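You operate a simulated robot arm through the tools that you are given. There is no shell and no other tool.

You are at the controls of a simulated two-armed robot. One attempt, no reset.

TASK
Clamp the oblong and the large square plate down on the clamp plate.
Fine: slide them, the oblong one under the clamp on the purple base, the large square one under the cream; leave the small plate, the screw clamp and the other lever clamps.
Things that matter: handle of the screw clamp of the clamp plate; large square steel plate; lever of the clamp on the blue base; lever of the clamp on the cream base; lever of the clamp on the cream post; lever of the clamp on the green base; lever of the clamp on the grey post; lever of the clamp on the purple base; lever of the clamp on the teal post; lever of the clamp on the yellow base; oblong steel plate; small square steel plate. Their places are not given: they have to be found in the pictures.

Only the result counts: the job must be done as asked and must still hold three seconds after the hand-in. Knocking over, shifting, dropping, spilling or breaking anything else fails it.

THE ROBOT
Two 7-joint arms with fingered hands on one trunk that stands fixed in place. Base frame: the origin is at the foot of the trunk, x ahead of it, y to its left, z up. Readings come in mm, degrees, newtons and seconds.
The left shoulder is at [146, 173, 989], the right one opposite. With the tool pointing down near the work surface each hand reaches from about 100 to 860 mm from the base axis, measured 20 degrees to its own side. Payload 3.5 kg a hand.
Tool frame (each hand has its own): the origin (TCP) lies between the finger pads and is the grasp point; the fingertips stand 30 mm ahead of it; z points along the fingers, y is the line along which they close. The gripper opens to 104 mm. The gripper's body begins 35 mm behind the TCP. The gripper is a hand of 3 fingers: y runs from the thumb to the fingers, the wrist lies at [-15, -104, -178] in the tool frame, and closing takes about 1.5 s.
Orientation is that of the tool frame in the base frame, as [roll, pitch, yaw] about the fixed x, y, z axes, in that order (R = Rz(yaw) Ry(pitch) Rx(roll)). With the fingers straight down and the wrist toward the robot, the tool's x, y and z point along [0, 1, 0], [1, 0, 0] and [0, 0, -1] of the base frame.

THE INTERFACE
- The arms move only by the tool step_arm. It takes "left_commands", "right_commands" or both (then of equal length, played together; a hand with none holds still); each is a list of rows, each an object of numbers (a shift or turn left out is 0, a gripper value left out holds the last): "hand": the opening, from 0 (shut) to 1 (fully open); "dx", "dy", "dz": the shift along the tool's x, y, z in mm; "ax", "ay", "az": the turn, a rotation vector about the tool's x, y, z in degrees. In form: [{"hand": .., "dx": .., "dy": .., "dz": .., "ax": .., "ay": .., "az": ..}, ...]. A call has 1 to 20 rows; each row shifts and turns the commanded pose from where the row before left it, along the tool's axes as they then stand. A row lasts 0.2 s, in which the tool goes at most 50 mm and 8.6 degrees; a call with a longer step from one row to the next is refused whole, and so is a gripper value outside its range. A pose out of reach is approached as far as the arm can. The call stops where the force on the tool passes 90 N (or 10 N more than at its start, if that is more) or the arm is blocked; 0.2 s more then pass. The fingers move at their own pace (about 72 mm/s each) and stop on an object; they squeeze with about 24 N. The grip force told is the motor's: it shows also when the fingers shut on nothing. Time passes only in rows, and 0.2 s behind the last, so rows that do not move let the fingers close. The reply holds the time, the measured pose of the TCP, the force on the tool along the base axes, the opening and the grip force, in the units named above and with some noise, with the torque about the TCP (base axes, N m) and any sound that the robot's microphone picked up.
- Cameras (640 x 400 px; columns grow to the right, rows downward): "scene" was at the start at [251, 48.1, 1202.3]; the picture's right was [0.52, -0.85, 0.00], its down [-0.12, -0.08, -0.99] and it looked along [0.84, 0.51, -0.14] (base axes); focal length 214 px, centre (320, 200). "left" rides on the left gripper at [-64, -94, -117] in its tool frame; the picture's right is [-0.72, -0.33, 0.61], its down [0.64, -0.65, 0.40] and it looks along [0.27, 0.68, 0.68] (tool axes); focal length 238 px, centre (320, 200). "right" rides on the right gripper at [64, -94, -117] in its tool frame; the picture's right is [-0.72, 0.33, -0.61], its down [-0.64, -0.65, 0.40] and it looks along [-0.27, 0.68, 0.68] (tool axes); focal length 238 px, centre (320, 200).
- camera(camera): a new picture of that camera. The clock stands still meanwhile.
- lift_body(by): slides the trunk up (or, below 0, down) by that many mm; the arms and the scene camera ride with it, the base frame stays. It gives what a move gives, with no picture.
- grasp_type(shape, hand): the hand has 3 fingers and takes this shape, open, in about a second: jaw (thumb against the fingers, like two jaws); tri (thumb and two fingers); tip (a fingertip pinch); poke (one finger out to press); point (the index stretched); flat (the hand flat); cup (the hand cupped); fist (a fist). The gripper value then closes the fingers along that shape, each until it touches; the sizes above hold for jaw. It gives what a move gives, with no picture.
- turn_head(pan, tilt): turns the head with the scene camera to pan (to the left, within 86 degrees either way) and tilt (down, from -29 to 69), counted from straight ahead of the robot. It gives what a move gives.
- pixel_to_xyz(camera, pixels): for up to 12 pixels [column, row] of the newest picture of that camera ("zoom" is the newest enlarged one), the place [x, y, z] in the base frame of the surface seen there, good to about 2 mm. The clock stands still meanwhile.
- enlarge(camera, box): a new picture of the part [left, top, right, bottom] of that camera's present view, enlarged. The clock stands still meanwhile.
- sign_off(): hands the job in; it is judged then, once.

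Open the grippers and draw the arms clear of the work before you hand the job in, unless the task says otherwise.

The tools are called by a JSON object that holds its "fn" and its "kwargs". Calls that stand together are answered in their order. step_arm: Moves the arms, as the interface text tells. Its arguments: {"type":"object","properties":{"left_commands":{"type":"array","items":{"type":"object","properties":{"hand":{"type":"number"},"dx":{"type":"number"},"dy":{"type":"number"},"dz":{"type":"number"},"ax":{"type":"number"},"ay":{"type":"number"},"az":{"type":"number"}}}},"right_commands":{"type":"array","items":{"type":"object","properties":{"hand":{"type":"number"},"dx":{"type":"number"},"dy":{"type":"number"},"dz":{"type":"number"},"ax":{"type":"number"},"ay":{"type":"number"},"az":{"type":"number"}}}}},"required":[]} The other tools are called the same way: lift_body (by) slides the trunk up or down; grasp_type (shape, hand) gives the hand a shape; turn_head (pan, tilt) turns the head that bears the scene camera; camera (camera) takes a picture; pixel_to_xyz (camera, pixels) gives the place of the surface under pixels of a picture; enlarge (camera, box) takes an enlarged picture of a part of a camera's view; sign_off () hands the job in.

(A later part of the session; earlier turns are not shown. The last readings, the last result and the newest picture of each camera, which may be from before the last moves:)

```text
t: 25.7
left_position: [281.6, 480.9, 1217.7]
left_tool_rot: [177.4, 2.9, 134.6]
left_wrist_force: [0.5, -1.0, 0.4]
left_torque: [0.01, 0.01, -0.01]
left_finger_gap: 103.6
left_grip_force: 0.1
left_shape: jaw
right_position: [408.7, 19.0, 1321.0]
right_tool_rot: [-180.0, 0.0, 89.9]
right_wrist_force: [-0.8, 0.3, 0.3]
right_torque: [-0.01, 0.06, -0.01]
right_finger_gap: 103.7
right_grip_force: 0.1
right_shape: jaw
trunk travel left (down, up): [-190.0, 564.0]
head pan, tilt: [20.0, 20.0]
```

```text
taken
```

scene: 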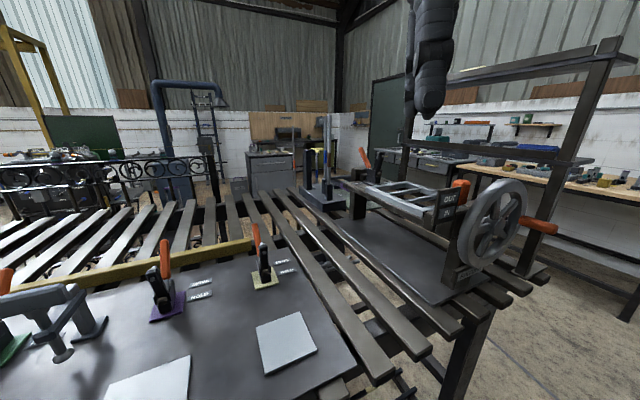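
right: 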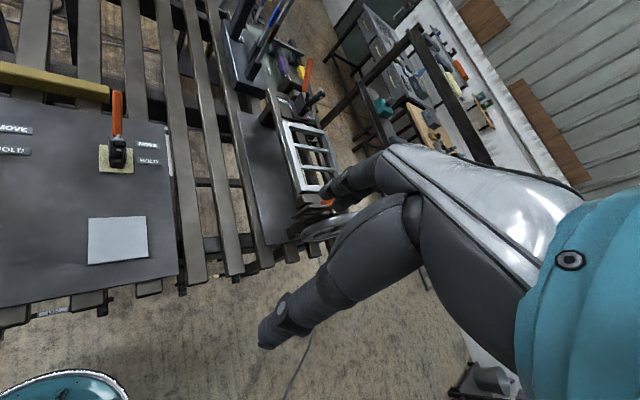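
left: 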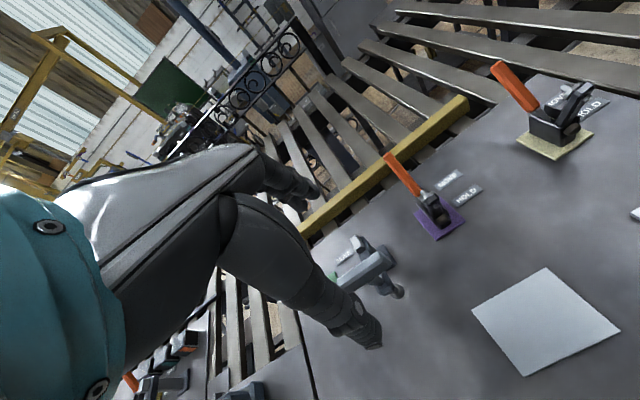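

The tool is tilted ~4°; I correct it to vertical and move above the near side of the oblong plate, closing the jaws for pushing.

{"fn": "step_arm", "kwargs": {"left_commands": [{"ax": 2.6, "ay": 2.9, "az": -0.4, "hand": 0.0}, {"dx": -25, "dy": -25, "dz": 10}, {"dx": -25, "dy": -25, "dz": 10}, {"dx": -25, "dy": -25, "dz": 10}, {"dx": -25, "dy": -25, "dz": 10}]}}

{"fn": "lift_body", "kwargs": {"by": -100}}

{"fn": "turn_head", "kwargs": {"pan": 55, "tilt": 45}}

{"fn": "camera", "kwargs": {"camera": "scene"}}

{"fn": "camera", "kwargs": {"camera": "left"}}

```text
t: 26.9
left_position: [281.9, 338.9, 1177.9]
left_tool_rot: [179.9, 0.0, 135.1]
left_wrist_force: [0.1, 0.0, 1.2]
left_torque: [0.02, 0.0, 0.0]
left_finger_gap: 0.1
left_grip_force: 24.0
left_shape: jaw
right_position: [408.4, 18.8, 1320.4]
right_tool_rot: [-180.0, -0.1, 90.0]
right_wrist_force: [-0.4, -0.2, -1.1]
right_torque: [-0.01, 0.02, -0.01]
right_finger_gap: 103.6
right_grip_force: 0.0
right_shape: jaw
trunk travel left (down, up): [-190.0, 564.0]
head pan, tilt: [20.0, 20.0]
```

```text
t: 28.2
left_position: [282.1, 341.3, 1077.1]
left_tool_rot: [179.9, 0.0, 135.2]
left_wrist_force: [0.0, 0.9, -0.4]
left_torque: [-0.03, 0.02, 0.05]
left_finger_gap: 0.3
left_grip_force: 23.9
left_shape: jaw
right_position: [407.6, 19.8, 1220.9]
right_tool_rot: [180.0, 0.0, 89.9]
right_wrist_force: [-0.4, 0.1, 0.1]
right_torque: [-0.02, -0.03, 0.02]
right_finger_gap: 103.9
right_grip_force: 0.0
right_shape: jaw
trunk travel left (down, up): [-90.0, 664.0]
head pan, tilt: [20.0, 20.0]
```

```text
t: 29.2
left_position: [282.3, 340.2, 1075.9]
left_tool_rot: [-180.0, -0.2, 135.2]
left_wrist_force: [0.6, 0.0, -0.6]
left_torque: [0.02, -0.02, -0.03]
left_finger_gap: 0.0
left_grip_force: 24.1
left_shape: jaw
right_position: [408.4, 19.5, 1220.9]
right_tool_rot: [180.0, -0.1, 89.9]
right_wrist_force: [0.1, 0.0, 0.2]
right_torque: [-0.05, 0.0, -0.01]
right_finger_gap: 103.6
right_grip_force: 0.0
right_shape: jaw
trunk travel left (down, up): [-90.0, 664.0]
head pan, tilt: [55.0, 45.0]
```

```text
taken
```

scene: 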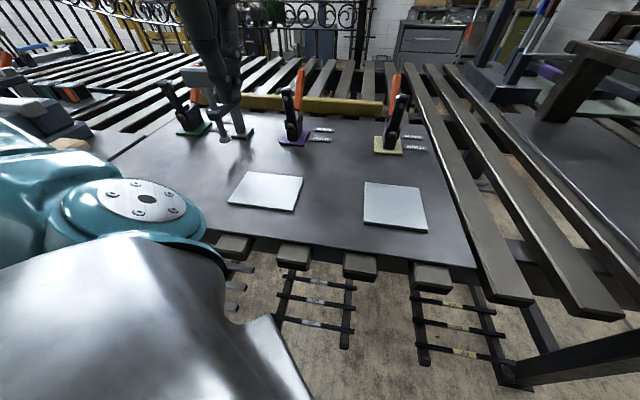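

```text
taken
```

left: 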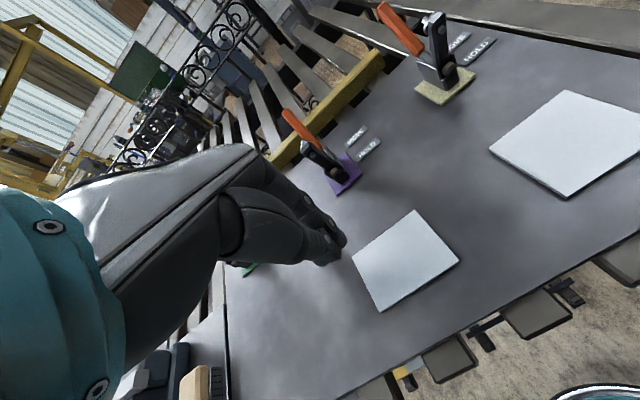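

The left hand is above the oblong plate's near edge at yaw 135°. I measure the clamp plate's near edge and surface heights before descending.

{"fn": "pixel_to_xyz", "kwargs": {"camera": "scene", "pixels": [[247, 172], [303, 178], [294, 211], [228, 203], [262, 230], [270, 218], [320, 220], [365, 183], [417, 189], [428, 232], [364, 225], [330, 190]]}}

{"fn": "step_arm", "kwargs": {"left_commands": [{"dy": -20}, {"dy": -20}, {"dz": 30}, {"dz": 30}]}}

```text
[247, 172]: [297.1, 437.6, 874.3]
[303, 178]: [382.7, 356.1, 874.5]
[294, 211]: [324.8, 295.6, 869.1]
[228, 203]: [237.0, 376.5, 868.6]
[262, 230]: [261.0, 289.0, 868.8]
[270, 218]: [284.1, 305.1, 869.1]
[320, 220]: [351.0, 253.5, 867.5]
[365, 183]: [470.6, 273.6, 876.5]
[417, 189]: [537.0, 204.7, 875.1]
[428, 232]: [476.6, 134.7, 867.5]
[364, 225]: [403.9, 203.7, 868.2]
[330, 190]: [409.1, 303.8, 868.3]
```

```text
t: 30.2
left_position: [257.6, 313.2, 1042.8]
left_tool_rot: [-179.9, -0.1, 135.1]
left_wrist_force: [0.2, -0.5, -0.1]
left_torque: [-0.01, 0.01, 0.01]
left_finger_gap: 0.1
left_grip_force: 23.6
left_shape: jaw
left hand out of reach, approached as far as the arm can: row 4
right_position: [410.0, 20.2, 1221.4]
right_tool_rot: [180.0, -0.1, 90.0]
right_wrist_force: [-0.1, 0.0, 0.1]
right_torque: [0.0, -0.02, 0.01]
right_finger_gap: 103.7
right_grip_force: 0.1
right_shape: jaw
trunk travel left (down, up): [-90.0, 664.0]
head pan, tilt: [55.0, 45.0]
```

The near edge at s≈437 mm and surface z≈868.5, plate top ≈875; the left wrist is too near its shoulder at this height. I raise the trunk by 300 mm so the arm can reach down there.

{"fn": "lift_body", "kwargs": {"by": 300}}

{"fn": "step_arm", "kwargs": {"left_commands": [{"dz": 40}, {"dz": 40}, {"dz": 40}, {"dz": 40}, {"dz": 40}]}}

```text
t: 33.2
left_position: [256.1, 312.6, 1345.2]
left_tool_rot: [179.9, -0.1, 135.2]
left_wrist_force: [-0.3, -0.9, -0.5]
left_torque: [-0.02, 0.02, -0.02]
left_finger_gap: 0.0
left_grip_force: 24.1
left_shape: jaw
right_position: [409.9, 18.7, 1520.2]
right_tool_rot: [-179.9, 0.0, 90.0]
right_wrist_force: [0.6, 0.4, -0.9]
right_torque: [0.0, -0.02, 0.02]
right_finger_gap: 103.6
right_grip_force: 0.0
right_shape: jaw
trunk travel left (down, up): [-390.0, 364.0]
head pan, tilt: [55.0, 45.0]
```

```text
t: 34.4
left_position: [340.4, 318.9, 1216.3]
left_tool_rot: [-179.7, -0.2, 135.2]
left_wrist_force: [0.0, -0.1, -0.1]
left_torque: [-0.03, 0.02, 0.02]
left_finger_gap: 0.0
left_grip_force: 23.2
left_shape: jaw
left hand out of reach, approached as far as the arm can: row 1, 2, 3, 4, 5
right_position: [411.1, 19.8, 1520.5]
right_tool_rot: [-179.9, 0.0, 90.0]
right_wrist_force: [-0.2, -0.4, 0.7]
right_torque: [0.0, 0.01, -0.04]
right_finger_gap: 103.7
right_grip_force: 0.1
right_shape: jaw
trunk travel left (down, up): [-390.0, 364.0]
head pan, tilt: [55.0, 45.0]
```

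The arm skirted its inner limit around the shoulder. I go on downward and then come back in from below.

{"fn": "step_arm", "kwargs": {"left_commands": [{"dz": 40}, {"dz": 40}, {"dz": 40}, {"dz": 40}]}}

```text
t: 35.4
left_position: [364.1, 321.8, 1059.7]
left_tool_rot: [180.0, 0.0, 135.3]
left_wrist_force: [0.3, 0.1, 0.6]
left_torque: [-0.02, 0.03, -0.02]
left_finger_gap: 0.2
left_grip_force: 23.7
left_shape: jaw
left hand out of reach, approached as far as the arm can: row 1, 2
right_position: [409.9, 18.4, 1520.8]
right_tool_rot: [-179.9, 0.0, 90.0]
right_wrist_force: [0.6, -0.1, -0.5]
right_torque: [0.0, 0.01, 0.0]
right_finger_gap: 103.6
right_grip_force: 0.0
right_shape: jaw
trunk travel left (down, up): [-390.0, 364.0]
head pan, tilt: [55.0, 45.0]
```

Now within reach at (364,322,1060). I move to s≈400, t≈−40 behind the oblong plate while descending to z≈980.

{"fn": "step_arm", "kwargs": {"left_commands": [{"dx": 17.5, "dy": -20, "dz": 20}, {"dx": 17.5, "dy": -20, "dz": 20}, {"dx": 17.5, "dy": -20, "dz": 20}, {"dx": 17.5, "dy": -22, "dz": 20}]}}

{"fn": "camera", "kwargs": {"camera": "scene"}}

{"fn": "camera", "kwargs": {"camera": "left"}}

```text
t: 36.4
left_position: [302.6, 313.6, 957.0]
left_tool_rot: [179.9, -0.1, 135.2]
left_wrist_force: [0.1, -0.1, 0.0]
left_torque: [-0.02, 0.01, -0.01]
left_finger_gap: 0.1
left_grip_force: 24.5
left_shape: jaw
left hand out of reach, approached as far as the arm can: row 1, 2, 3, 4
right_position: [411.3, 17.3, 1521.4]
right_tool_rot: [-179.8, -0.2, 90.0]
right_wrist_force: [0.2, -0.7, -1.1]
right_torque: [0.04, 0.0, 0.02]
right_finger_gap: 103.8
right_grip_force: 0.1
right_shape: jaw
trunk travel left (down, up): [-390.0, 364.0]
head pan, tilt: [55.0, 45.0]
```

```text
taken
```

scene: 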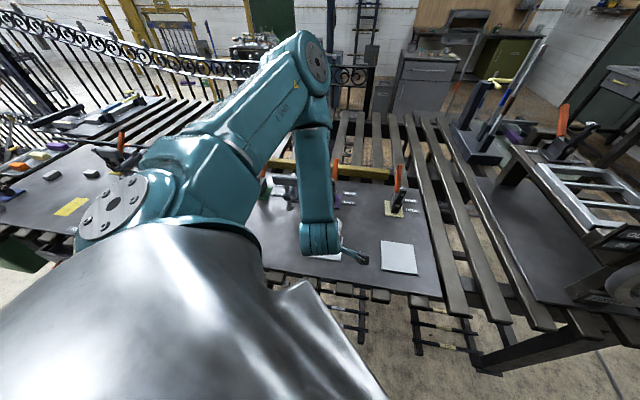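

```text
taken
```

left: 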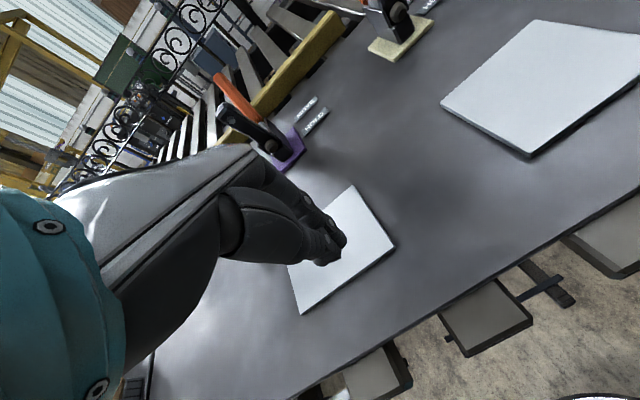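

At (303,314,957) the wrist is at its inner limit; the wanted place lower down is within reach. I move back and down in small steps, keeping the tips above the plate until behind it.

{"fn": "step_arm", "kwargs": {"left_commands": [{"dx": 8, "dy": -9, "dz": 8}, {"dx": 8, "dy": -9, "dz": 8}, {"dx": 8, "dy": -9, "dz": 8}, {"dx": 8, "dy": -9, "dz": 5}]}}

```text
t: 37.4
left_position: [291.8, 329.4, 947.5]
left_tool_rot: [-179.8, -0.1, 135.2]
left_wrist_force: [0.4, -0.2, 0.5]
left_torque: [-0.01, -0.02, -0.01]
left_finger_gap: 0.2
left_grip_force: 24.5
left_shape: jaw
left hand out of reach, approached as far as the arm can: row 1, 2, 3, 4
right_position: [408.2, 18.9, 1521.9]
right_tool_rot: [-179.9, 0.0, 90.0]
right_wrist_force: [-0.1, 0.4, 0.3]
right_torque: [-0.01, 0.02, 0.04]
right_finger_gap: 103.7
right_grip_force: 0.1
right_shape: jaw
trunk travel left (down, up): [-390.0, 364.0]
head pan, tilt: [55.0, 45.0]
```

Still limited; I raise the trunk another 130 mm to gain room between shoulder and wrist.

{"fn": "lift_body", "kwargs": {"by": 130}}

{"fn": "step_arm", "kwargs": {"left_commands": [{"dz": 30}, {"dz": 30}, {"dz": 30}, {"dx": 5, "dy": -10, "dz": 10}, {"dx": 5, "dy": -10, "dz": 10}, {"dx": 5, "dy": -10, "dz": 0}, {"dy": -10}]}}

```text
t: 39.0
left_position: [291.7, 329.7, 1086.6]
left_tool_rot: [179.4, 0.7, 135.2]
left_wrist_force: [0.5, -0.2, 0.1]
left_torque: [-0.01, -0.06, 0.01]
left_finger_gap: 0.0
left_grip_force: 23.8
left_shape: jaw
right_position: [409.1, 20.2, 1649.4]
right_tool_rot: [180.0, 0.0, 90.0]
right_wrist_force: [0.6, -0.2, 0.8]
right_torque: [-0.02, -0.03, 0.0]
right_finger_gap: 103.5
right_grip_force: 0.0
right_shape: jaw
trunk travel left (down, up): [-520.0, 234.0]
head pan, tilt: [55.0, 45.0]
```

```text
t: 40.6
left_position: [278.5, 348.8, 1079.4]
left_tool_rot: [179.5, 0.6, 135.1]
left_wrist_force: [-0.5, 0.2, 0.5]
left_torque: [0.01, 0.01, 0.03]
left_finger_gap: 0.2
left_grip_force: 24.0
left_shape: jaw
left hand out of reach, approached as far as the arm can: row 1, 2, 3, 4, 5, 6, 7
right_position: [409.1, 19.2, 1651.3]
right_tool_rot: [-180.0, 0.1, 89.9]
right_wrist_force: [-1.3, 0.1, -0.4]
right_torque: [0.01, -0.01, 0.04]
right_finger_gap: 103.5
right_grip_force: 0.0
right_shape: jaw
trunk travel left (down, up): [-520.0, 234.0]
head pan, tilt: [55.0, 45.0]
```

The left arm is stuck at a joint limit near its shoulder, so I will push with the right arm instead. First I take the left hand up and out to the left, then lower the trunk again.

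{"fn": "step_arm", "kwargs": {"left_commands": [{"dx": 10, "dy": 30, "dz": -30}, {"dx": 10, "dy": 30, "dz": -30}, {"dx": 10, "dy": 30, "dz": -35}, {"dx": 20, "dy": 10, "dz": -40}, {"dx": 20, "dy": 10, "dz": -40}, {"dx": 20, "dy": 0, "dz": -40}, {"dx": 20, "dy": 0, "dz": -40}, {"dx": 20, "dy": 0, "dz": -40}, {"dx": 20, "dy": 0, "dz": -40}, {"dx": 20, "dy": 0, "dz": -40}]}}

```text
t: 42.8
left_position: [228.5, 547.5, 1452.8]
left_tool_rot: [179.4, 0.7, 135.1]
left_wrist_force: [-0.6, -0.6, -1.0]
left_torque: [-0.02, 0.0, -0.01]
left_finger_gap: 0.1
left_grip_force: 24.4
left_shape: jaw
right_position: [409.1, 19.0, 1651.0]
right_tool_rot: [-180.0, 0.1, 90.0]
right_wrist_force: [0.4, 0.5, -0.1]
right_torque: [0.03, 0.01, 0.0]
right_finger_gap: 103.5
right_grip_force: 0.1
right_shape: jaw
trunk travel left (down, up): [-520.0, 234.0]
head pan, tilt: [55.0, 45.0]
```

Left hand is clear at (228,548,1453). I shift it a bit further left and lower the trunk by 330 mm, then look.

{"fn": "step_arm", "kwargs": {"left_commands": [{"dx": 30}, {"dx": 30}]}}

{"fn": "lift_body", "kwargs": {"by": -330}}

{"fn": "turn_head", "kwargs": {"pan": 45, "tilt": 45}}

{"fn": "camera", "kwargs": {"camera": "scene"}}

```text
t: 43.4
left_position: [185.7, 591.9, 1452.5]
left_tool_rot: [179.3, 0.6, 135.0]
left_wrist_force: [0.6, -0.4, 0.3]
left_torque: [-0.03, -0.01, 0.02]
left_finger_gap: 0.2
left_grip_force: 23.7
left_shape: jaw
right_position: [407.9, 18.6, 1651.8]
right_tool_rot: [-179.9, 0.0, 89.9]
right_wrist_force: [1.0, -1.1, 0.2]
right_torque: [0.0, -0.03, 0.01]
right_finger_gap: 103.6
right_grip_force: 0.1
right_shape: jaw
trunk travel left (down, up): [-520.0, 234.0]
head pan, tilt: [55.0, 45.0]
```

```text
t: 46.6
left_position: [186.3, 590.5, 1122.7]
left_tool_rot: [179.2, 0.7, 135.2]
left_wrist_force: [0.3, 0.0, 0.2]
left_torque: [0.0, -0.01, -0.01]
left_finger_gap: 0.0
left_grip_force: 24.2
left_shape: jaw
right_position: [408.5, 18.9, 1321.7]
right_tool_rot: [-180.0, -0.1, 89.9]
right_wrist_force: [-0.8, 0.2, 0.3]
right_torque: [-0.02, -0.01, 0.0]
right_finger_gap: 103.4
right_grip_force: 0.3
right_shape: jaw
trunk travel left (down, up): [-190.0, 564.0]
head pan, tilt: [55.0, 45.0]
```

```text
t: 47.4
left_position: [186.8, 589.3, 1122.6]
left_tool_rot: [179.3, 0.6, 135.1]
left_wrist_force: [-0.2, 0.1, -0.2]
left_torque: [-0.02, -0.01, 0.03]
left_finger_gap: 0.0
left_grip_force: 24.1
left_shape: jaw
right_position: [410.5, 19.1, 1320.9]
right_tool_rot: [-180.0, 0.0, 90.0]
right_wrist_force: [-0.3, 0.2, 0.3]
right_torque: [-0.01, -0.02, -0.01]
right_finger_gap: 103.5
right_grip_force: 0.1
right_shape: jaw
trunk travel left (down, up): [-190.0, 564.0]
head pan, tilt: [45.0, 45.0]
```

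```text
taken
```

scene: 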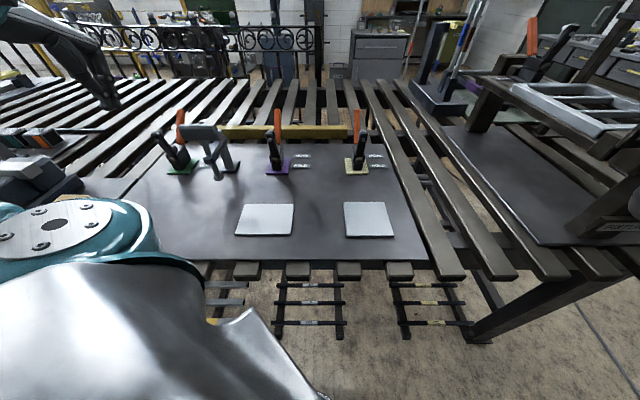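

View is clear. I begin with the square plate: turn the right hand to yaw 135°, close it, and bring it behind the plate's near edge (target about x 416, y 149).

{"fn": "step_arm", "kwargs": {"right_commands": [{"az": -7.5, "hand": 0.0}, {"az": -7.5}, {"az": -7.5}, {"az": -7.5}, {"az": -7.5}, {"az": -7.5}, {"dx": 29, "dy": 30, "dz": 20}, {"dx": 29, "dy": 30, "dz": 20}, {"dx": 29, "dy": 30, "dz": 20}]}}

{"fn": "camera", "kwargs": {"camera": "right"}}

{"fn": "camera", "kwargs": {"camera": "scene"}}

```text
t: 49.4
left_position: [187.1, 591.5, 1121.9]
left_tool_rot: [179.3, 0.6, 135.2]
left_wrist_force: [-0.4, 0.6, -0.5]
left_torque: [-0.01, -0.01, 0.02]
left_finger_gap: 0.0
left_grip_force: 24.3
left_shape: jaw
right_position: [411.7, 146.3, 1260.8]
right_tool_rot: [-180.0, 0.0, 135.1]
right_wrist_force: [-0.3, 0.8, -0.3]
right_torque: [0.02, -0.02, 0.0]
right_finger_gap: 0.0
right_grip_force: 24.1
right_shape: jaw
trunk travel left (down, up): [-190.0, 564.0]
head pan, tilt: [45.0, 45.0]
```

```text
taken
```

right: 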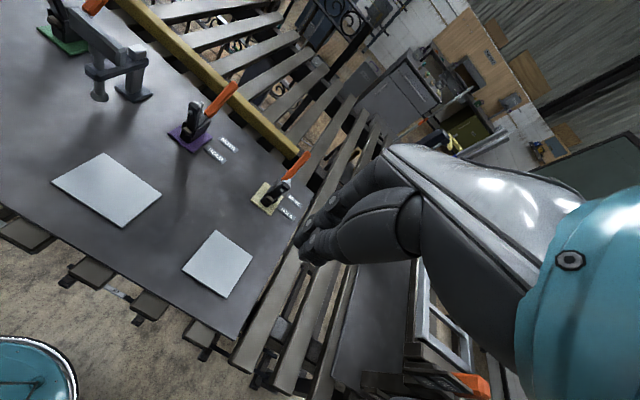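

```text
taken
```

scene: 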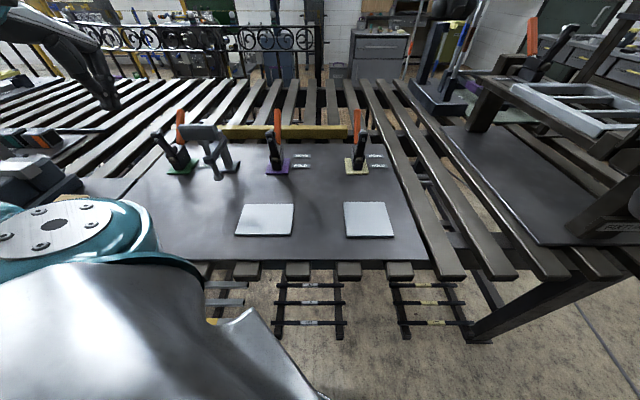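

The right hand should appear near (410,60) in the head picture but I do not see it; I retake the scene picture.

{"fn": "camera", "kwargs": {"camera": "scene"}}

{"fn": "pixel_to_xyz", "kwargs": {"camera": "scene", "pixels": [[410, 60], [430, 30], [404, 91], [95, 60]]}}

{"fn": "pixel_to_xyz", "kwargs": {"camera": "right", "pixels": [[182, 268], [216, 231], [253, 253], [226, 297], [310, 250], [265, 190]]}}

```text
taken
```

scene: 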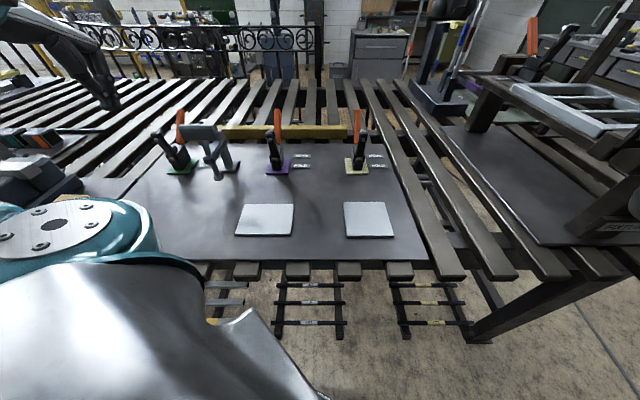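

```text
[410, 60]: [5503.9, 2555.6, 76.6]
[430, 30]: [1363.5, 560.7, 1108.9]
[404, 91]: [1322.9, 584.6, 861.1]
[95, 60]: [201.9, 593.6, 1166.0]
```

```text
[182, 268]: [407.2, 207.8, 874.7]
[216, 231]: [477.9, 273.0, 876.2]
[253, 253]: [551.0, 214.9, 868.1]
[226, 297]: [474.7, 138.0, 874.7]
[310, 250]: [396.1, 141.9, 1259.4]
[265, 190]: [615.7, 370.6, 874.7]
```

That is explained: the camera sits lower when tilted, so the hand is above the frame. The right hand is at s≈395, t≈188, right behind the square plate; I lower it to z≈960.

{"fn": "step_arm", "kwargs": {"right_commands": [{"dz": 38}, {"dz": 38}, {"dz": 38}, {"dz": 38}, {"dz": 38}, {"dz": 38}, {"dz": 38}, {"dz": 34}]}}

{"fn": "camera", "kwargs": {"camera": "scene"}}

{"fn": "camera", "kwargs": {"camera": "right"}}

```text
t: 51.1
left_position: [187.0, 590.4, 1121.7]
left_tool_rot: [179.4, 0.7, 135.2]
left_wrist_force: [0.4, 0.1, 0.5]
left_torque: [-0.02, 0.01, -0.02]
left_finger_gap: 0.1
left_grip_force: 24.5
left_shape: jaw
right_position: [411.5, 145.3, 962.0]
right_tool_rot: [179.9, 0.1, 135.0]
right_wrist_force: [-1.0, -0.1, 0.3]
right_torque: [0.0, -0.01, 0.0]
right_finger_gap: 0.1
right_grip_force: 24.3
right_shape: jaw
trunk travel left (down, up): [-190.0, 564.0]
head pan, tilt: [45.0, 45.0]
```

```text
taken
```

scene: 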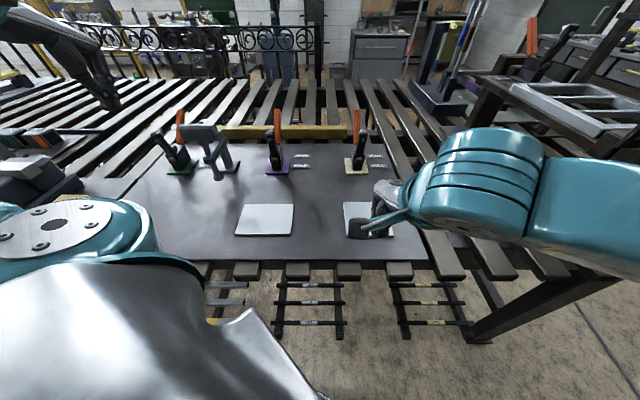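

```text
taken
```

right: 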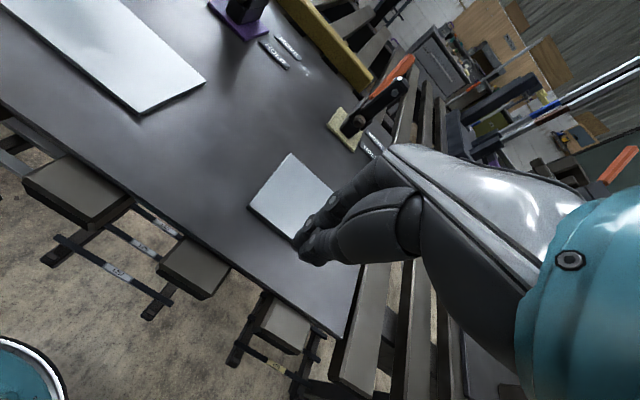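

The right hand reaches well. I lower it to z≈902 so the closed fingertips stand just above the surface behind the square plate.

{"fn": "step_arm", "kwargs": {"right_commands": [{"dz": 20}, {"dz": 20}, {"dz": 15}, {"dz": 5}]}}

{"fn": "camera", "kwargs": {"camera": "right"}}

{"fn": "enlarge", "kwargs": {"camera": "scene", "box": [320, 160, 440, 260]}}

```text
t: 52.1
left_position: [187.7, 590.5, 1122.7]
left_tool_rot: [179.3, 0.7, 135.1]
left_wrist_force: [-0.3, -0.4, 0.0]
left_torque: [-0.04, 0.01, 0.01]
left_finger_gap: 0.3
left_grip_force: 24.0
left_shape: jaw
right_position: [412.6, 144.7, 900.9]
right_tool_rot: [-180.0, 0.0, 135.0]
right_wrist_force: [-0.1, 0.0, -0.9]
right_torque: [0.02, 0.01, 0.02]
right_finger_gap: 0.0
right_grip_force: 24.0
right_shape: jaw
trunk travel left (down, up): [-190.0, 564.0]
head pan, tilt: [45.0, 45.0]
```

```text
taken
```

right: 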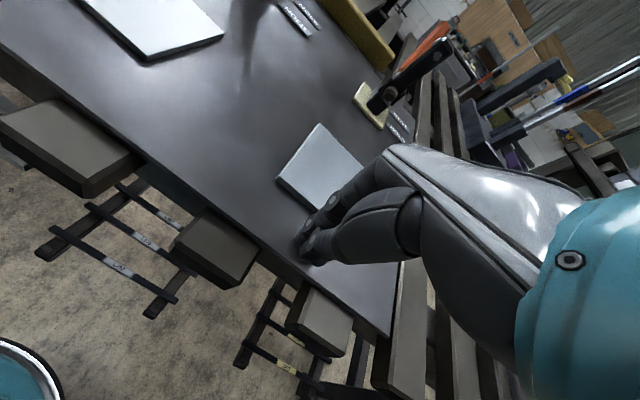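

```text
4.00 times, centred on (380, 210) of scene
```

zoom: 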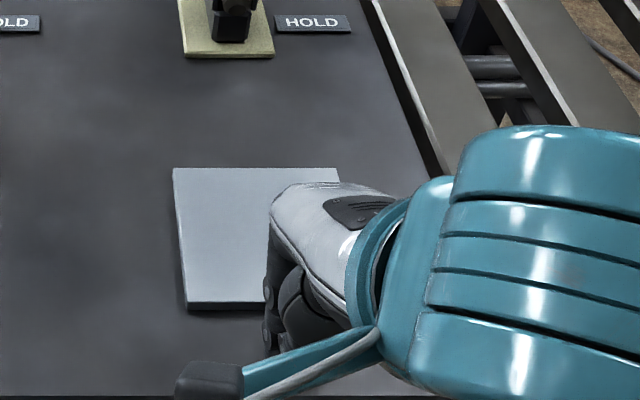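

TCP is at s≈394, t≈189, tip about 2–3 mm above the surface. I lower 1.5 mm and push forward slowly by 80 mm along s, watching the force.

{"fn": "step_arm", "kwargs": {"right_commands": [{"dz": 1.5}, {"dy": 10}, {"dy": 10}, {"dy": 6}, {"dy": 6}, {"dy": 6}, {"dy": 6}, {"dy": 6}, {"dy": 6}, {"dy": 6}, {"dy": 6}, {"dy": 6}, {"dy": 6}]}}

{"fn": "enlarge", "kwargs": {"camera": "scene", "box": [320, 140, 440, 260]}}

{"fn": "camera", "kwargs": {"camera": "right"}}

```text
t: 55.0
left_position: [186.0, 590.6, 1122.0]
left_tool_rot: [179.3, 0.8, 135.3]
left_wrist_force: [0.2, -0.3, 0.2]
left_torque: [0.0, 0.01, 0.01]
left_finger_gap: 0.2
left_grip_force: 23.4
left_shape: jaw
right_position: [468.5, 201.6, 900.4]
right_tool_rot: [180.0, -0.1, 135.0]
right_wrist_force: [-0.6, -0.9, 1.0]
right_torque: [-0.01, 0.03, -0.03]
right_finger_gap: 0.0
right_grip_force: 24.3
right_shape: jaw
trunk travel left (down, up): [-190.0, 564.0]
head pan, tilt: [45.0, 45.0]
```

```text
3.33 times, centred on (380, 200) of scene
```

zoom: 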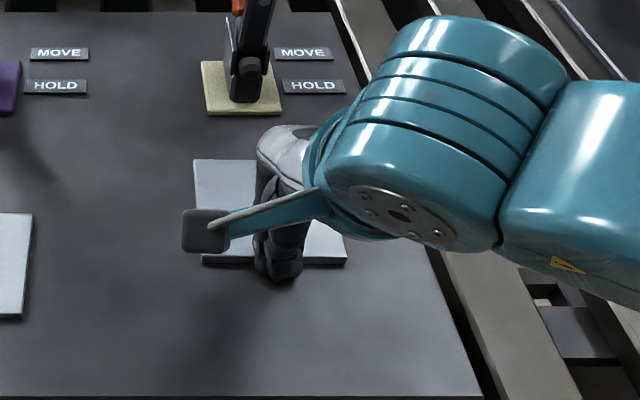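

```text
taken
```

right: 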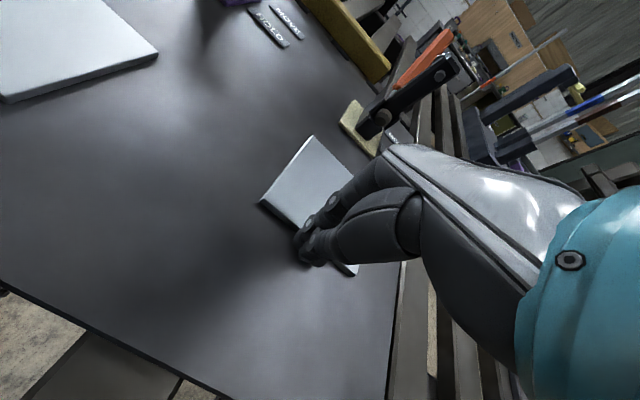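

The plate moved straight ahead with the hand. I measure its corners in the zoom to get the contact offset.

{"fn": "enlarge", "kwargs": {"camera": "scene", "box": [320, 140, 440, 260]}}

{"fn": "pixel_to_xyz", "kwargs": {"camera": "zoom", "pixels": [[197, 163], [203, 256], [344, 256], [250, 163], [204, 266], [205, 113], [281, 112], [260, 105], [238, 257], [330, 258]]}}

```text
3.33 times, centred on (380, 200) of scene
```

zoom: 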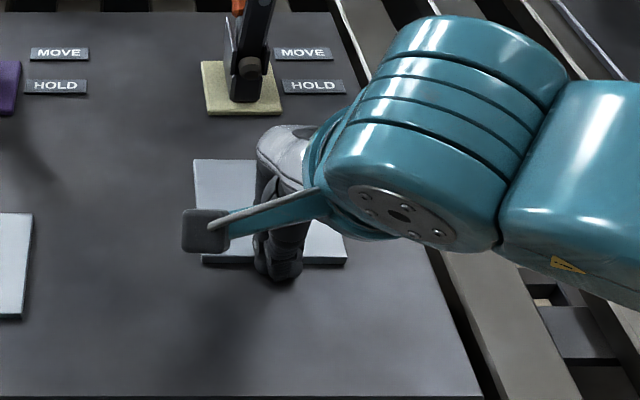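

```text
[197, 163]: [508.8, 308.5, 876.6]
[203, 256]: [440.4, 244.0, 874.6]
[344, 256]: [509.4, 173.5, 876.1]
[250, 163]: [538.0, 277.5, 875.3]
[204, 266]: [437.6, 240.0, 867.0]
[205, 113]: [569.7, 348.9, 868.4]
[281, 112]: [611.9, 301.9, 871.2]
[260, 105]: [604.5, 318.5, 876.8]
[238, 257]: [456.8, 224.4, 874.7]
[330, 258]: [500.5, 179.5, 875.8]
```

Near edge is at s≈482.5, front at ≈577.5, with the cream base's front at ≈647; the contact offset is ≈9 mm. I push another 60 mm.

{"fn": "step_arm", "kwargs": {"right_commands": [{"dy": 6}, {"dy": 6}, {"dy": 6}, {"dy": 6}, {"dy": 6}, {"dy": 6}, {"dy": 6}, {"dy": 6}, {"dy": 6}, {"dy": 6}]}}

{"fn": "enlarge", "kwargs": {"camera": "scene", "box": [310, 120, 430, 240]}}

{"fn": "camera", "kwargs": {"camera": "right"}}

```text
t: 57.1
left_position: [186.9, 588.9, 1122.3]
left_tool_rot: [179.3, 0.7, 135.1]
left_wrist_force: [0.4, 0.3, -0.5]
left_torque: [-0.04, 0.01, 0.0]
left_finger_gap: 0.1
left_grip_force: 23.6
left_shape: jaw
right_position: [511.3, 243.0, 899.9]
right_tool_rot: [180.0, 0.0, 135.0]
right_wrist_force: [-2.6, -1.3, 5.5]
right_torque: [-0.07, -0.01, 0.01]
right_finger_gap: 0.2
right_grip_force: 24.0
right_shape: jaw
trunk travel left (down, up): [-190.0, 564.0]
head pan, tilt: [45.0, 45.0]
```

```text
3.33 times, centred on (370, 180) of scene
```

zoom: 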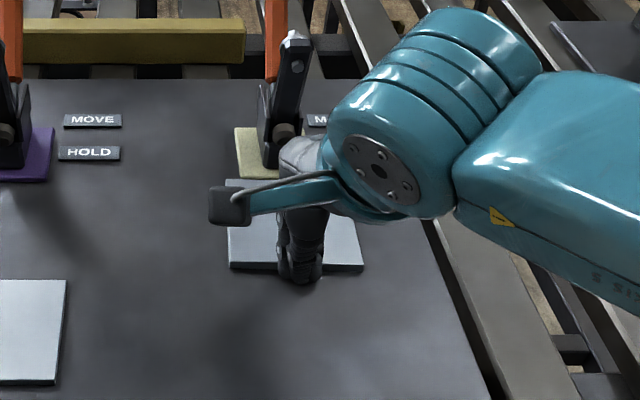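

```text
taken
```

right: 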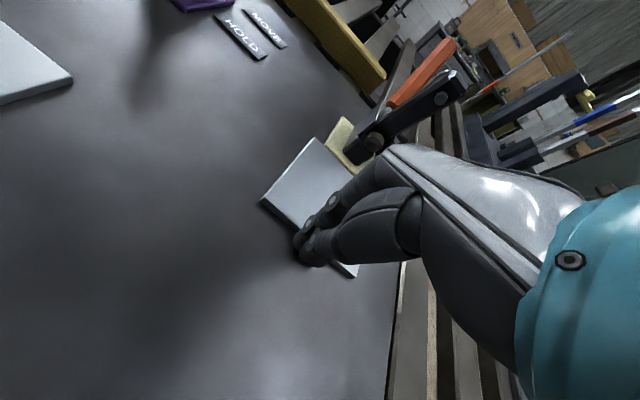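

The square plate's front is now close to the cream base. I measure the corners and the remaining gap.

{"fn": "pixel_to_xyz", "kwargs": {"camera": "zoom", "pixels": [[230, 183], [232, 264], [360, 266], [240, 175], [262, 176], [255, 183], [340, 220], [232, 270]]}}

{"fn": "pixel_to_xyz", "kwargs": {"camera": "right", "pixels": [[314, 138], [326, 147], [330, 130], [344, 117], [354, 160], [262, 202], [345, 172]]}}

```text
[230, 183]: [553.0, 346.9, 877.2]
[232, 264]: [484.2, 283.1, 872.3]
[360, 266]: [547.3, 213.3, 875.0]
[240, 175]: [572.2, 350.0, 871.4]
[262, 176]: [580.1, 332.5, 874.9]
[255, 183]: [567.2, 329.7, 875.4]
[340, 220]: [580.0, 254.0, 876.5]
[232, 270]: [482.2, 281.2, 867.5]
```

```text
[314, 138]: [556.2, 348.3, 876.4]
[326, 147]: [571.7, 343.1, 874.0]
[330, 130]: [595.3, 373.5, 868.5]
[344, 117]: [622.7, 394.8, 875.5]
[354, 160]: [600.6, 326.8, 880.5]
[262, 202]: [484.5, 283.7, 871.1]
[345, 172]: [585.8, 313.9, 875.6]
```

Square plate now spans s≈543–639, t≈143–238, with the base front at 647 — well under the cream arm. I back the right hand off, lift it, and carry it left to behind the oblong plate.

{"fn": "step_arm", "kwargs": {"right_commands": [{"dy": -15}, {"dy": -20}, {"dz": -30}, {"dz": -30}, {"dz": -20}, {"dx": 30, "dy": -14}, {"dx": 30, "dy": -14}, {"dx": 30, "dy": -14}, {"dx": 30, "dy": -14}, {"dx": 30, "dy": -14}, {"dx": 30, "dy": -14}, {"dx": 30, "dy": -14}]}}

{"fn": "camera", "kwargs": {"camera": "scene"}}

{"fn": "camera", "kwargs": {"camera": "right"}}

```text
t: 59.8
left_position: [185.9, 590.2, 1122.1]
left_tool_rot: [179.3, 0.8, 135.2]
left_wrist_force: [-0.5, -0.1, -0.5]
left_torque: [-0.01, 0.01, -0.03]
left_finger_gap: 0.1
left_grip_force: 23.8
left_shape: jaw
right_position: [322.7, 252.1, 981.5]
right_tool_rot: [-180.0, 0.0, 135.0]
right_wrist_force: [-0.7, 0.1, -0.1]
right_torque: [0.02, 0.02, -0.04]
right_finger_gap: 0.0
right_grip_force: 23.7
right_shape: jaw
right hand out of reach, approached as far as the arm can: row 10, 11, 12
trunk travel left (down, up): [-190.0, 564.0]
head pan, tilt: [45.0, 45.0]
```

```text
taken
```

scene: 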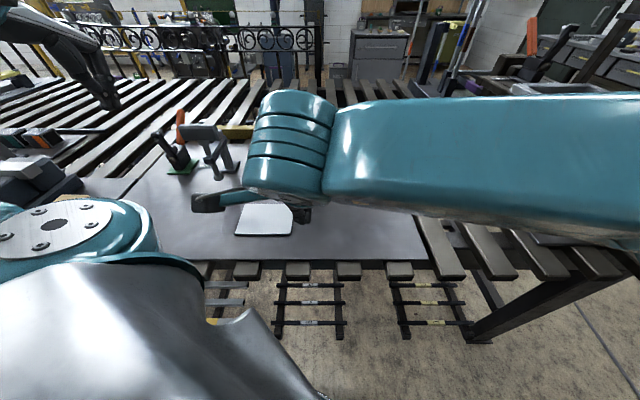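

```text
taken
```

right: 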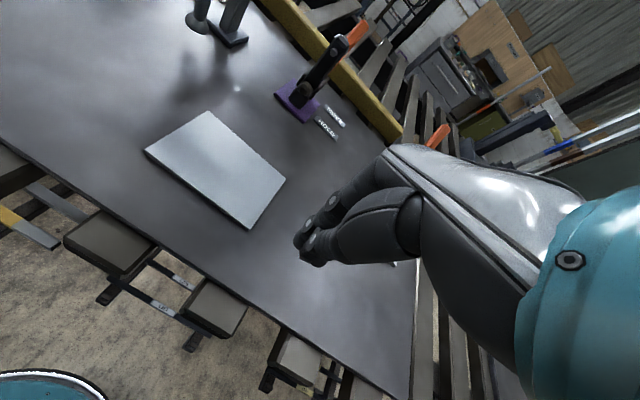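

The right arm hits its limit at t≈50, short of the oblong's centre line (t≈−40). I retract the right hand up and to the right, then try the left arm entering low from in front.

{"fn": "step_arm", "kwargs": {"right_commands": [{"dz": -40}, {"dz": -40}, {"dz": -40, "dx": -30}, {"dz": -40, "dx": -40}, {"dz": -40, "dx": -40}, {"dz": -40, "dx": -40}, {"dx": -40}, {"dx": -40}]}}

{"fn": "step_arm", "kwargs": {"left_commands": [{"dx": -40, "dy": 2}, {"dx": -40, "dy": 2}, {"dx": -40, "dy": 2}, {"dx": -40, "dy": 2}, {"dx": -40, "dy": 2}, {"dx": -40, "dy": 0}]}}

{"fn": "camera", "kwargs": {"camera": "scene"}}

```text
refused: row 4 steps farther than a row can; nothing moved
```

```text
t: 61.1
left_position: [363.6, 426.4, 1125.3]
left_tool_rot: [179.5, 0.7, 135.2]
left_wrist_force: [0.4, 0.3, -0.3]
left_torque: [0.01, 0.01, -0.02]
left_finger_gap: 0.0
left_grip_force: 24.2
left_shape: jaw
right_position: [324.6, 252.2, 981.3]
right_tool_rot: [179.9, 0.1, 135.1]
right_wrist_force: [-0.4, -0.2, -0.8]
right_torque: [-0.03, -0.02, 0.0]
right_finger_gap: 0.1
right_grip_force: 24.2
right_shape: jaw
trunk travel left (down, up): [-190.0, 564.0]
head pan, tilt: [45.0, 45.0]
```

```text
taken
```

scene: 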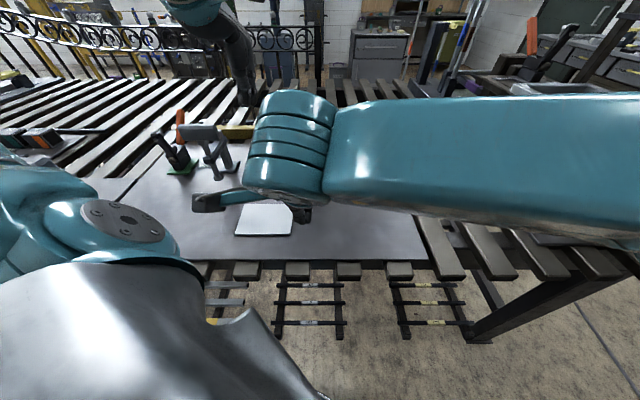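

The right retreat was refused (step too long) while the left moved; nothing touched. I repeat the right retreat with shorter steps.

{"fn": "step_arm", "kwargs": {"right_commands": [{"dz": -30, "dx": -20}, {"dz": -30, "dx": -30}, {"dz": -30, "dx": -30}, {"dz": -30, "dx": -30}, {"dz": -30, "dx": -30}, {"dz": -30, "dx": -30}, {"dz": -30, "dx": -30}, {"dz": -20, "dx": -30}, {"dx": -30, "dz": -20}]}}

{"fn": "camera", "kwargs": {"camera": "scene"}}

{"fn": "camera", "kwargs": {"camera": "right"}}

```text
t: 63.1
left_position: [363.3, 427.9, 1125.4]
left_tool_rot: [179.3, 0.7, 135.2]
left_wrist_force: [0.5, 0.3, 0.8]
left_torque: [0.01, 0.02, -0.01]
left_finger_gap: 0.2
left_grip_force: 24.3
left_shape: jaw
right_position: [508.6, 68.2, 1231.0]
right_tool_rot: [-180.0, 0.1, 134.9]
right_wrist_force: [-0.1, 0.7, 0.2]
right_torque: [0.04, -0.02, -0.03]
right_finger_gap: 0.1
right_grip_force: 24.0
right_shape: jaw
trunk travel left (down, up): [-190.0, 564.0]
head pan, tilt: [45.0, 45.0]
```

```text
taken
```

scene: 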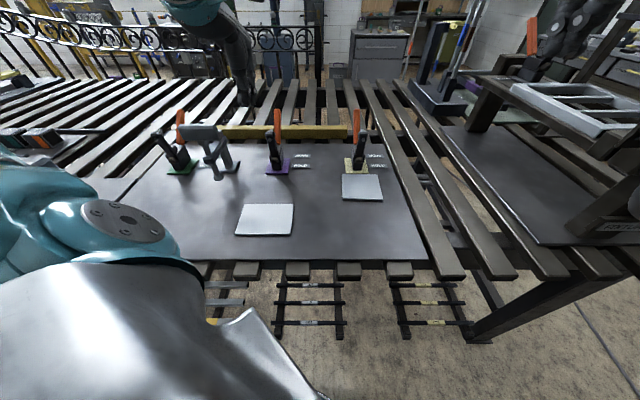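

```text
taken
```

right: 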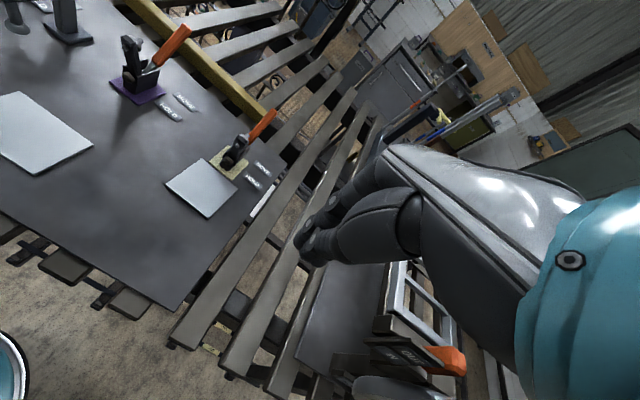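

The square plate sits against the cream clamp base. Now I lower the left hand at s≈559 (between oblong plate and purple clamp) to z≈935.

{"fn": "step_arm", "kwargs": {"left_commands": [{"dz": 35, "dy": -3}, {"dz": 35, "dy": -3}, {"dz": 35, "dy": -3}, {"dz": 35, "dy": -3}, {"dz": 30}, {"dz": 20}]}}

{"fn": "camera", "kwargs": {"camera": "left"}}

```text
t: 64.5
left_position: [382.1, 435.9, 944.7]
left_tool_rot: [179.4, 0.6, 135.3]
left_wrist_force: [-0.3, -0.3, -0.2]
left_torque: [-0.01, 0.02, 0.01]
left_finger_gap: 0.1
left_grip_force: 23.7
left_shape: jaw
left hand out of reach, approached as far as the arm can: row 3, 4, 5
right_position: [509.1, 68.5, 1229.5]
right_tool_rot: [-180.0, 0.1, 134.9]
right_wrist_force: [-0.4, -0.7, -0.3]
right_torque: [-0.01, -0.02, 0.01]
right_finger_gap: 0.3
right_grip_force: 23.3
right_shape: jaw
trunk travel left (down, up): [-190.0, 564.0]
head pan, tilt: [45.0, 45.0]
```

```text
taken
```

left: 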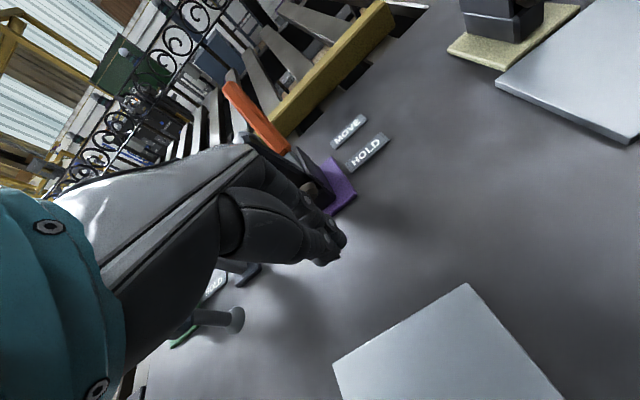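

The left arm cannot fold enough in this orientation. Instead I'll use yaw 45° (wrist to the left, hand's x along the push) with the trunk lowered; first raise both hands and turn the left one.

{"fn": "step_arm", "kwargs": {"left_commands": [{"dz": -40}, {"dz": -40}, {"dz": -40}, {"dz": -40}, {"dz": -40}, {"dz": -40, "az": 7.5}, {"az": 7.5}, {"az": 7.5}, {"az": 7.5}, {"az": 7.5}, {"az": 7.5}, {"az": 7.5}, {"az": 7.5}, {"az": 7.5}, {"az": 7.5}, {"az": 7.5}, {"az": 7.5}], "right_commands": [{"dz": -30}, {"dz": -30}, {"dz": -30}, {"dz": -30}, {}, {}, {}, {}, {}, {}, {}, {}, {}, {}, {}, {}, {}]}}

{"fn": "camera", "kwargs": {"camera": "scene"}}

```text
t: 68.2
left_position: [376.2, 435.7, 1183.6]
left_tool_rot: [179.3, -0.6, 45.0]
left_wrist_force: [-0.5, 0.5, 0.9]
left_torque: [-0.02, 0.0, 0.01]
left_finger_gap: 0.0
left_grip_force: 23.9
left_shape: jaw
right_position: [481.7, 65.2, 1339.7]
right_tool_rot: [180.0, 0.0, 135.0]
right_wrist_force: [0.2, 1.0, 1.1]
right_torque: [0.02, 0.02, 0.0]
right_finger_gap: 0.0
right_grip_force: 23.9
right_shape: jaw
right hand out of reach, approached as far as the arm can: row 4
trunk travel left (down, up): [-190.0, 564.0]
head pan, tilt: [45.0, 45.0]
```

```text
taken
```

scene: 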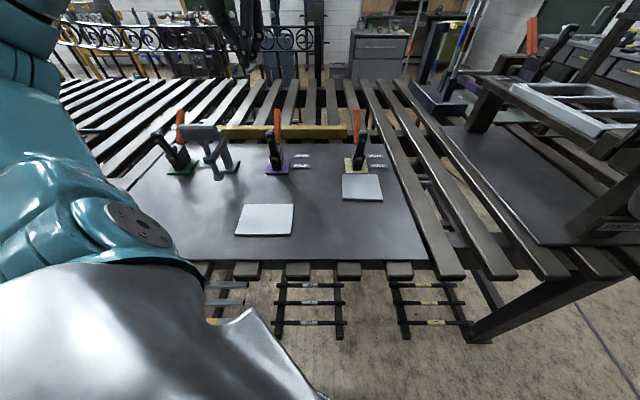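

The left hand turned to yaw 45° at (376,436,1184). I move it back toward the robot and lower the trunk.

{"fn": "step_arm", "kwargs": {"left_commands": [{"dx": -35}, {"dx": -35}, {"dx": -35}, {"dx": -35}]}}

{"fn": "lift_body", "kwargs": {"by": -185}}

{"fn": "camera", "kwargs": {"camera": "left"}}

{"fn": "camera", "kwargs": {"camera": "scene"}}

```text
t: 69.2
left_position: [277.2, 335.7, 1183.3]
left_tool_rot: [179.3, -0.6, 45.3]
left_wrist_force: [0.2, -0.4, 0.0]
left_torque: [0.0, 0.0, -0.01]
left_finger_gap: 0.0
left_grip_force: 23.9
left_shape: jaw
right_position: [481.3, 65.4, 1341.9]
right_tool_rot: [179.9, -0.1, 135.0]
right_wrist_force: [0.3, 0.5, -0.4]
right_torque: [-0.02, -0.01, -0.02]
right_finger_gap: 0.0
right_grip_force: 24.1
right_shape: jaw
trunk travel left (down, up): [-190.0, 564.0]
head pan, tilt: [45.0, 45.0]
```

```text
t: 71.2
left_position: [267.0, 334.8, 1010.8]
left_tool_rot: [178.9, -2.0, 45.9]
left_wrist_force: [-0.5, 0.3, 0.5]
left_torque: [-0.02, 0.0, -0.01]
left_finger_gap: 0.0
left_grip_force: 23.9
left_shape: jaw
right_position: [470.0, 64.3, 1172.8]
right_tool_rot: [179.3, 0.6, 135.0]
right_wrist_force: [0.9, -0.1, -0.2]
right_torque: [0.0, 0.0, 0.01]
right_finger_gap: 0.0
right_grip_force: 24.5
right_shape: jaw
trunk travel left (down, up): [-5.0, 749.0]
head pan, tilt: [45.0, 45.0]
```

```text
taken
```

left: 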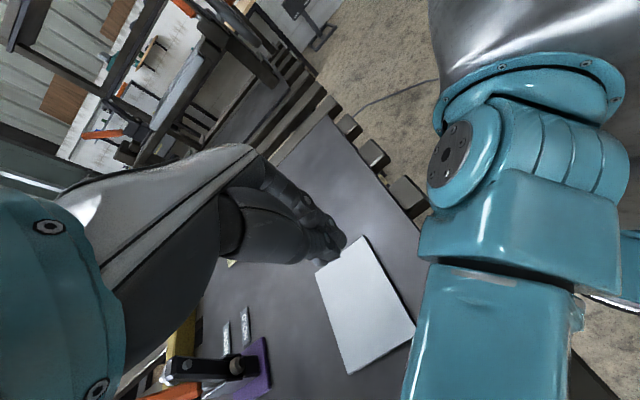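

```text
taken
```

scene: 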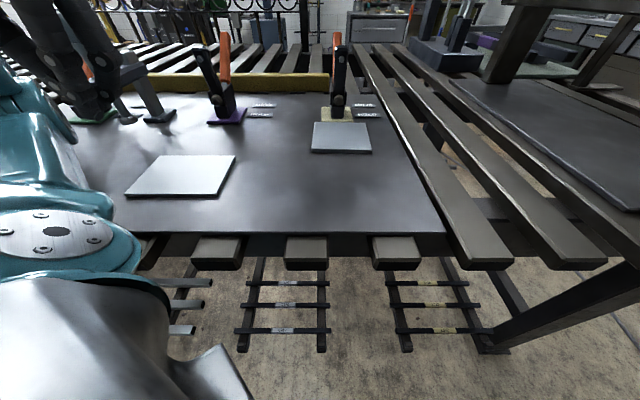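

The trunk is low; the left hand is at s≈426, t≈−48 with a 2° tilt. I straighten it, back it to s≈392, open the jaws to about 65 mm and lower partway.

{"fn": "step_arm", "kwargs": {"left_commands": [{"ax": 1.1, "ay": -2.0, "az": 0.9, "hand": 0.62}, {"dx": -12}, {"dx": -12}, {"dx": -10}, {"dz": 25}, {"dz": 25}]}}

{"fn": "camera", "kwargs": {"camera": "right"}}

{"fn": "camera", "kwargs": {"camera": "left"}}

```text
t: 72.6
left_position: [230.5, 309.0, 969.6]
left_tool_rot: [-179.0, -2.3, 47.0]
left_wrist_force: [7.3, -1.4, 14.7]
left_torque: [0.4, 0.14, -0.19]
left_finger_gap: 58.7
left_grip_force: 0.1
left_shape: jaw
right_position: [456.2, 62.7, 1181.1]
right_tool_rot: [178.6, 1.0, 134.9]
right_wrist_force: [0.4, 0.4, 0.5]
right_torque: [0.04, -0.05, 0.0]
right_finger_gap: 0.0
right_grip_force: 24.6
right_shape: jaw
trunk travel left (down, up): [-5.0, 749.0]
head pan, tilt: [45.0, 45.0]
```

```text
taken
```

right: 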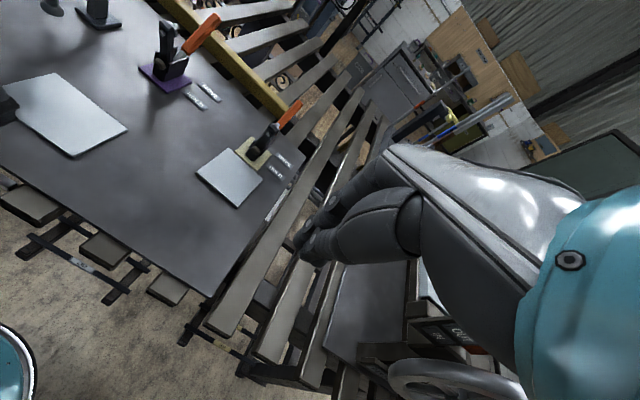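

```text
taken
```

left: 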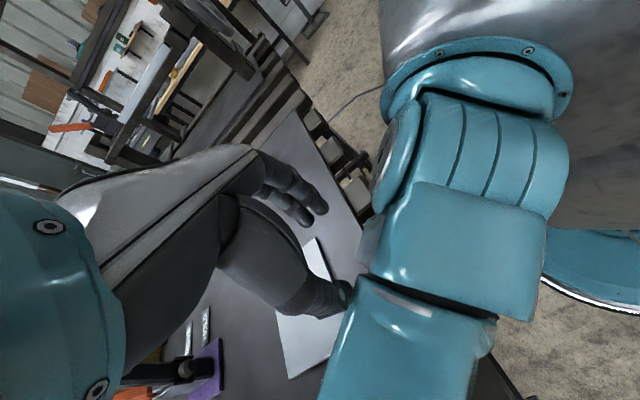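

The left wrist reads ~16 N and both poses deviate — the left hand seems to touch its own shoulder/upper arm. I back away forward (+s) and up at once.

{"fn": "step_arm", "kwargs": {"left_commands": [{"dx": 15, "dz": -10}, {"dx": 15, "dz": -10}, {"dx": 15, "dz": -10}]}}

{"fn": "camera", "kwargs": {"camera": "scene"}}

```text
t: 73.6
left_position: [286.7, 317.2, 999.2]
left_tool_rot: [-175.8, -3.9, 44.3]
left_wrist_force: [-0.2, 0.9, -0.4]
left_torque: [-0.08, -0.03, 0.01]
left_finger_gap: 64.3
left_grip_force: 0.2
left_shape: jaw
right_position: [486.1, 43.7, 1161.5]
right_tool_rot: [179.1, -0.9, 135.0]
right_wrist_force: [-1.3, -0.4, 0.7]
right_torque: [-0.03, -0.03, -0.04]
right_finger_gap: 0.0
right_grip_force: 24.0
right_shape: jaw
trunk travel left (down, up): [-5.0, 749.0]
head pan, tilt: [45.0, 45.0]
stopped in row 3 (left hand): the arm was blocked; the commanded pose is now the measured one
```

```text
taken
```

scene: 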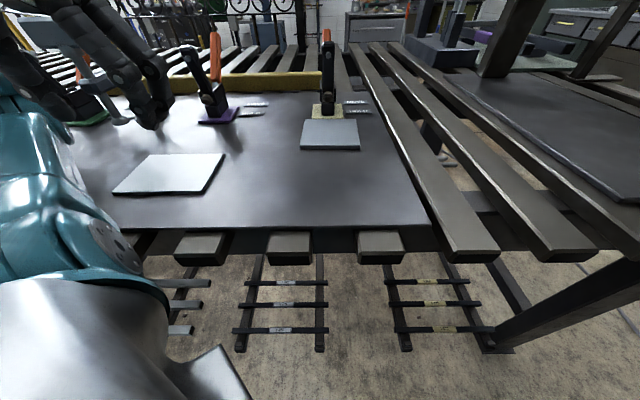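

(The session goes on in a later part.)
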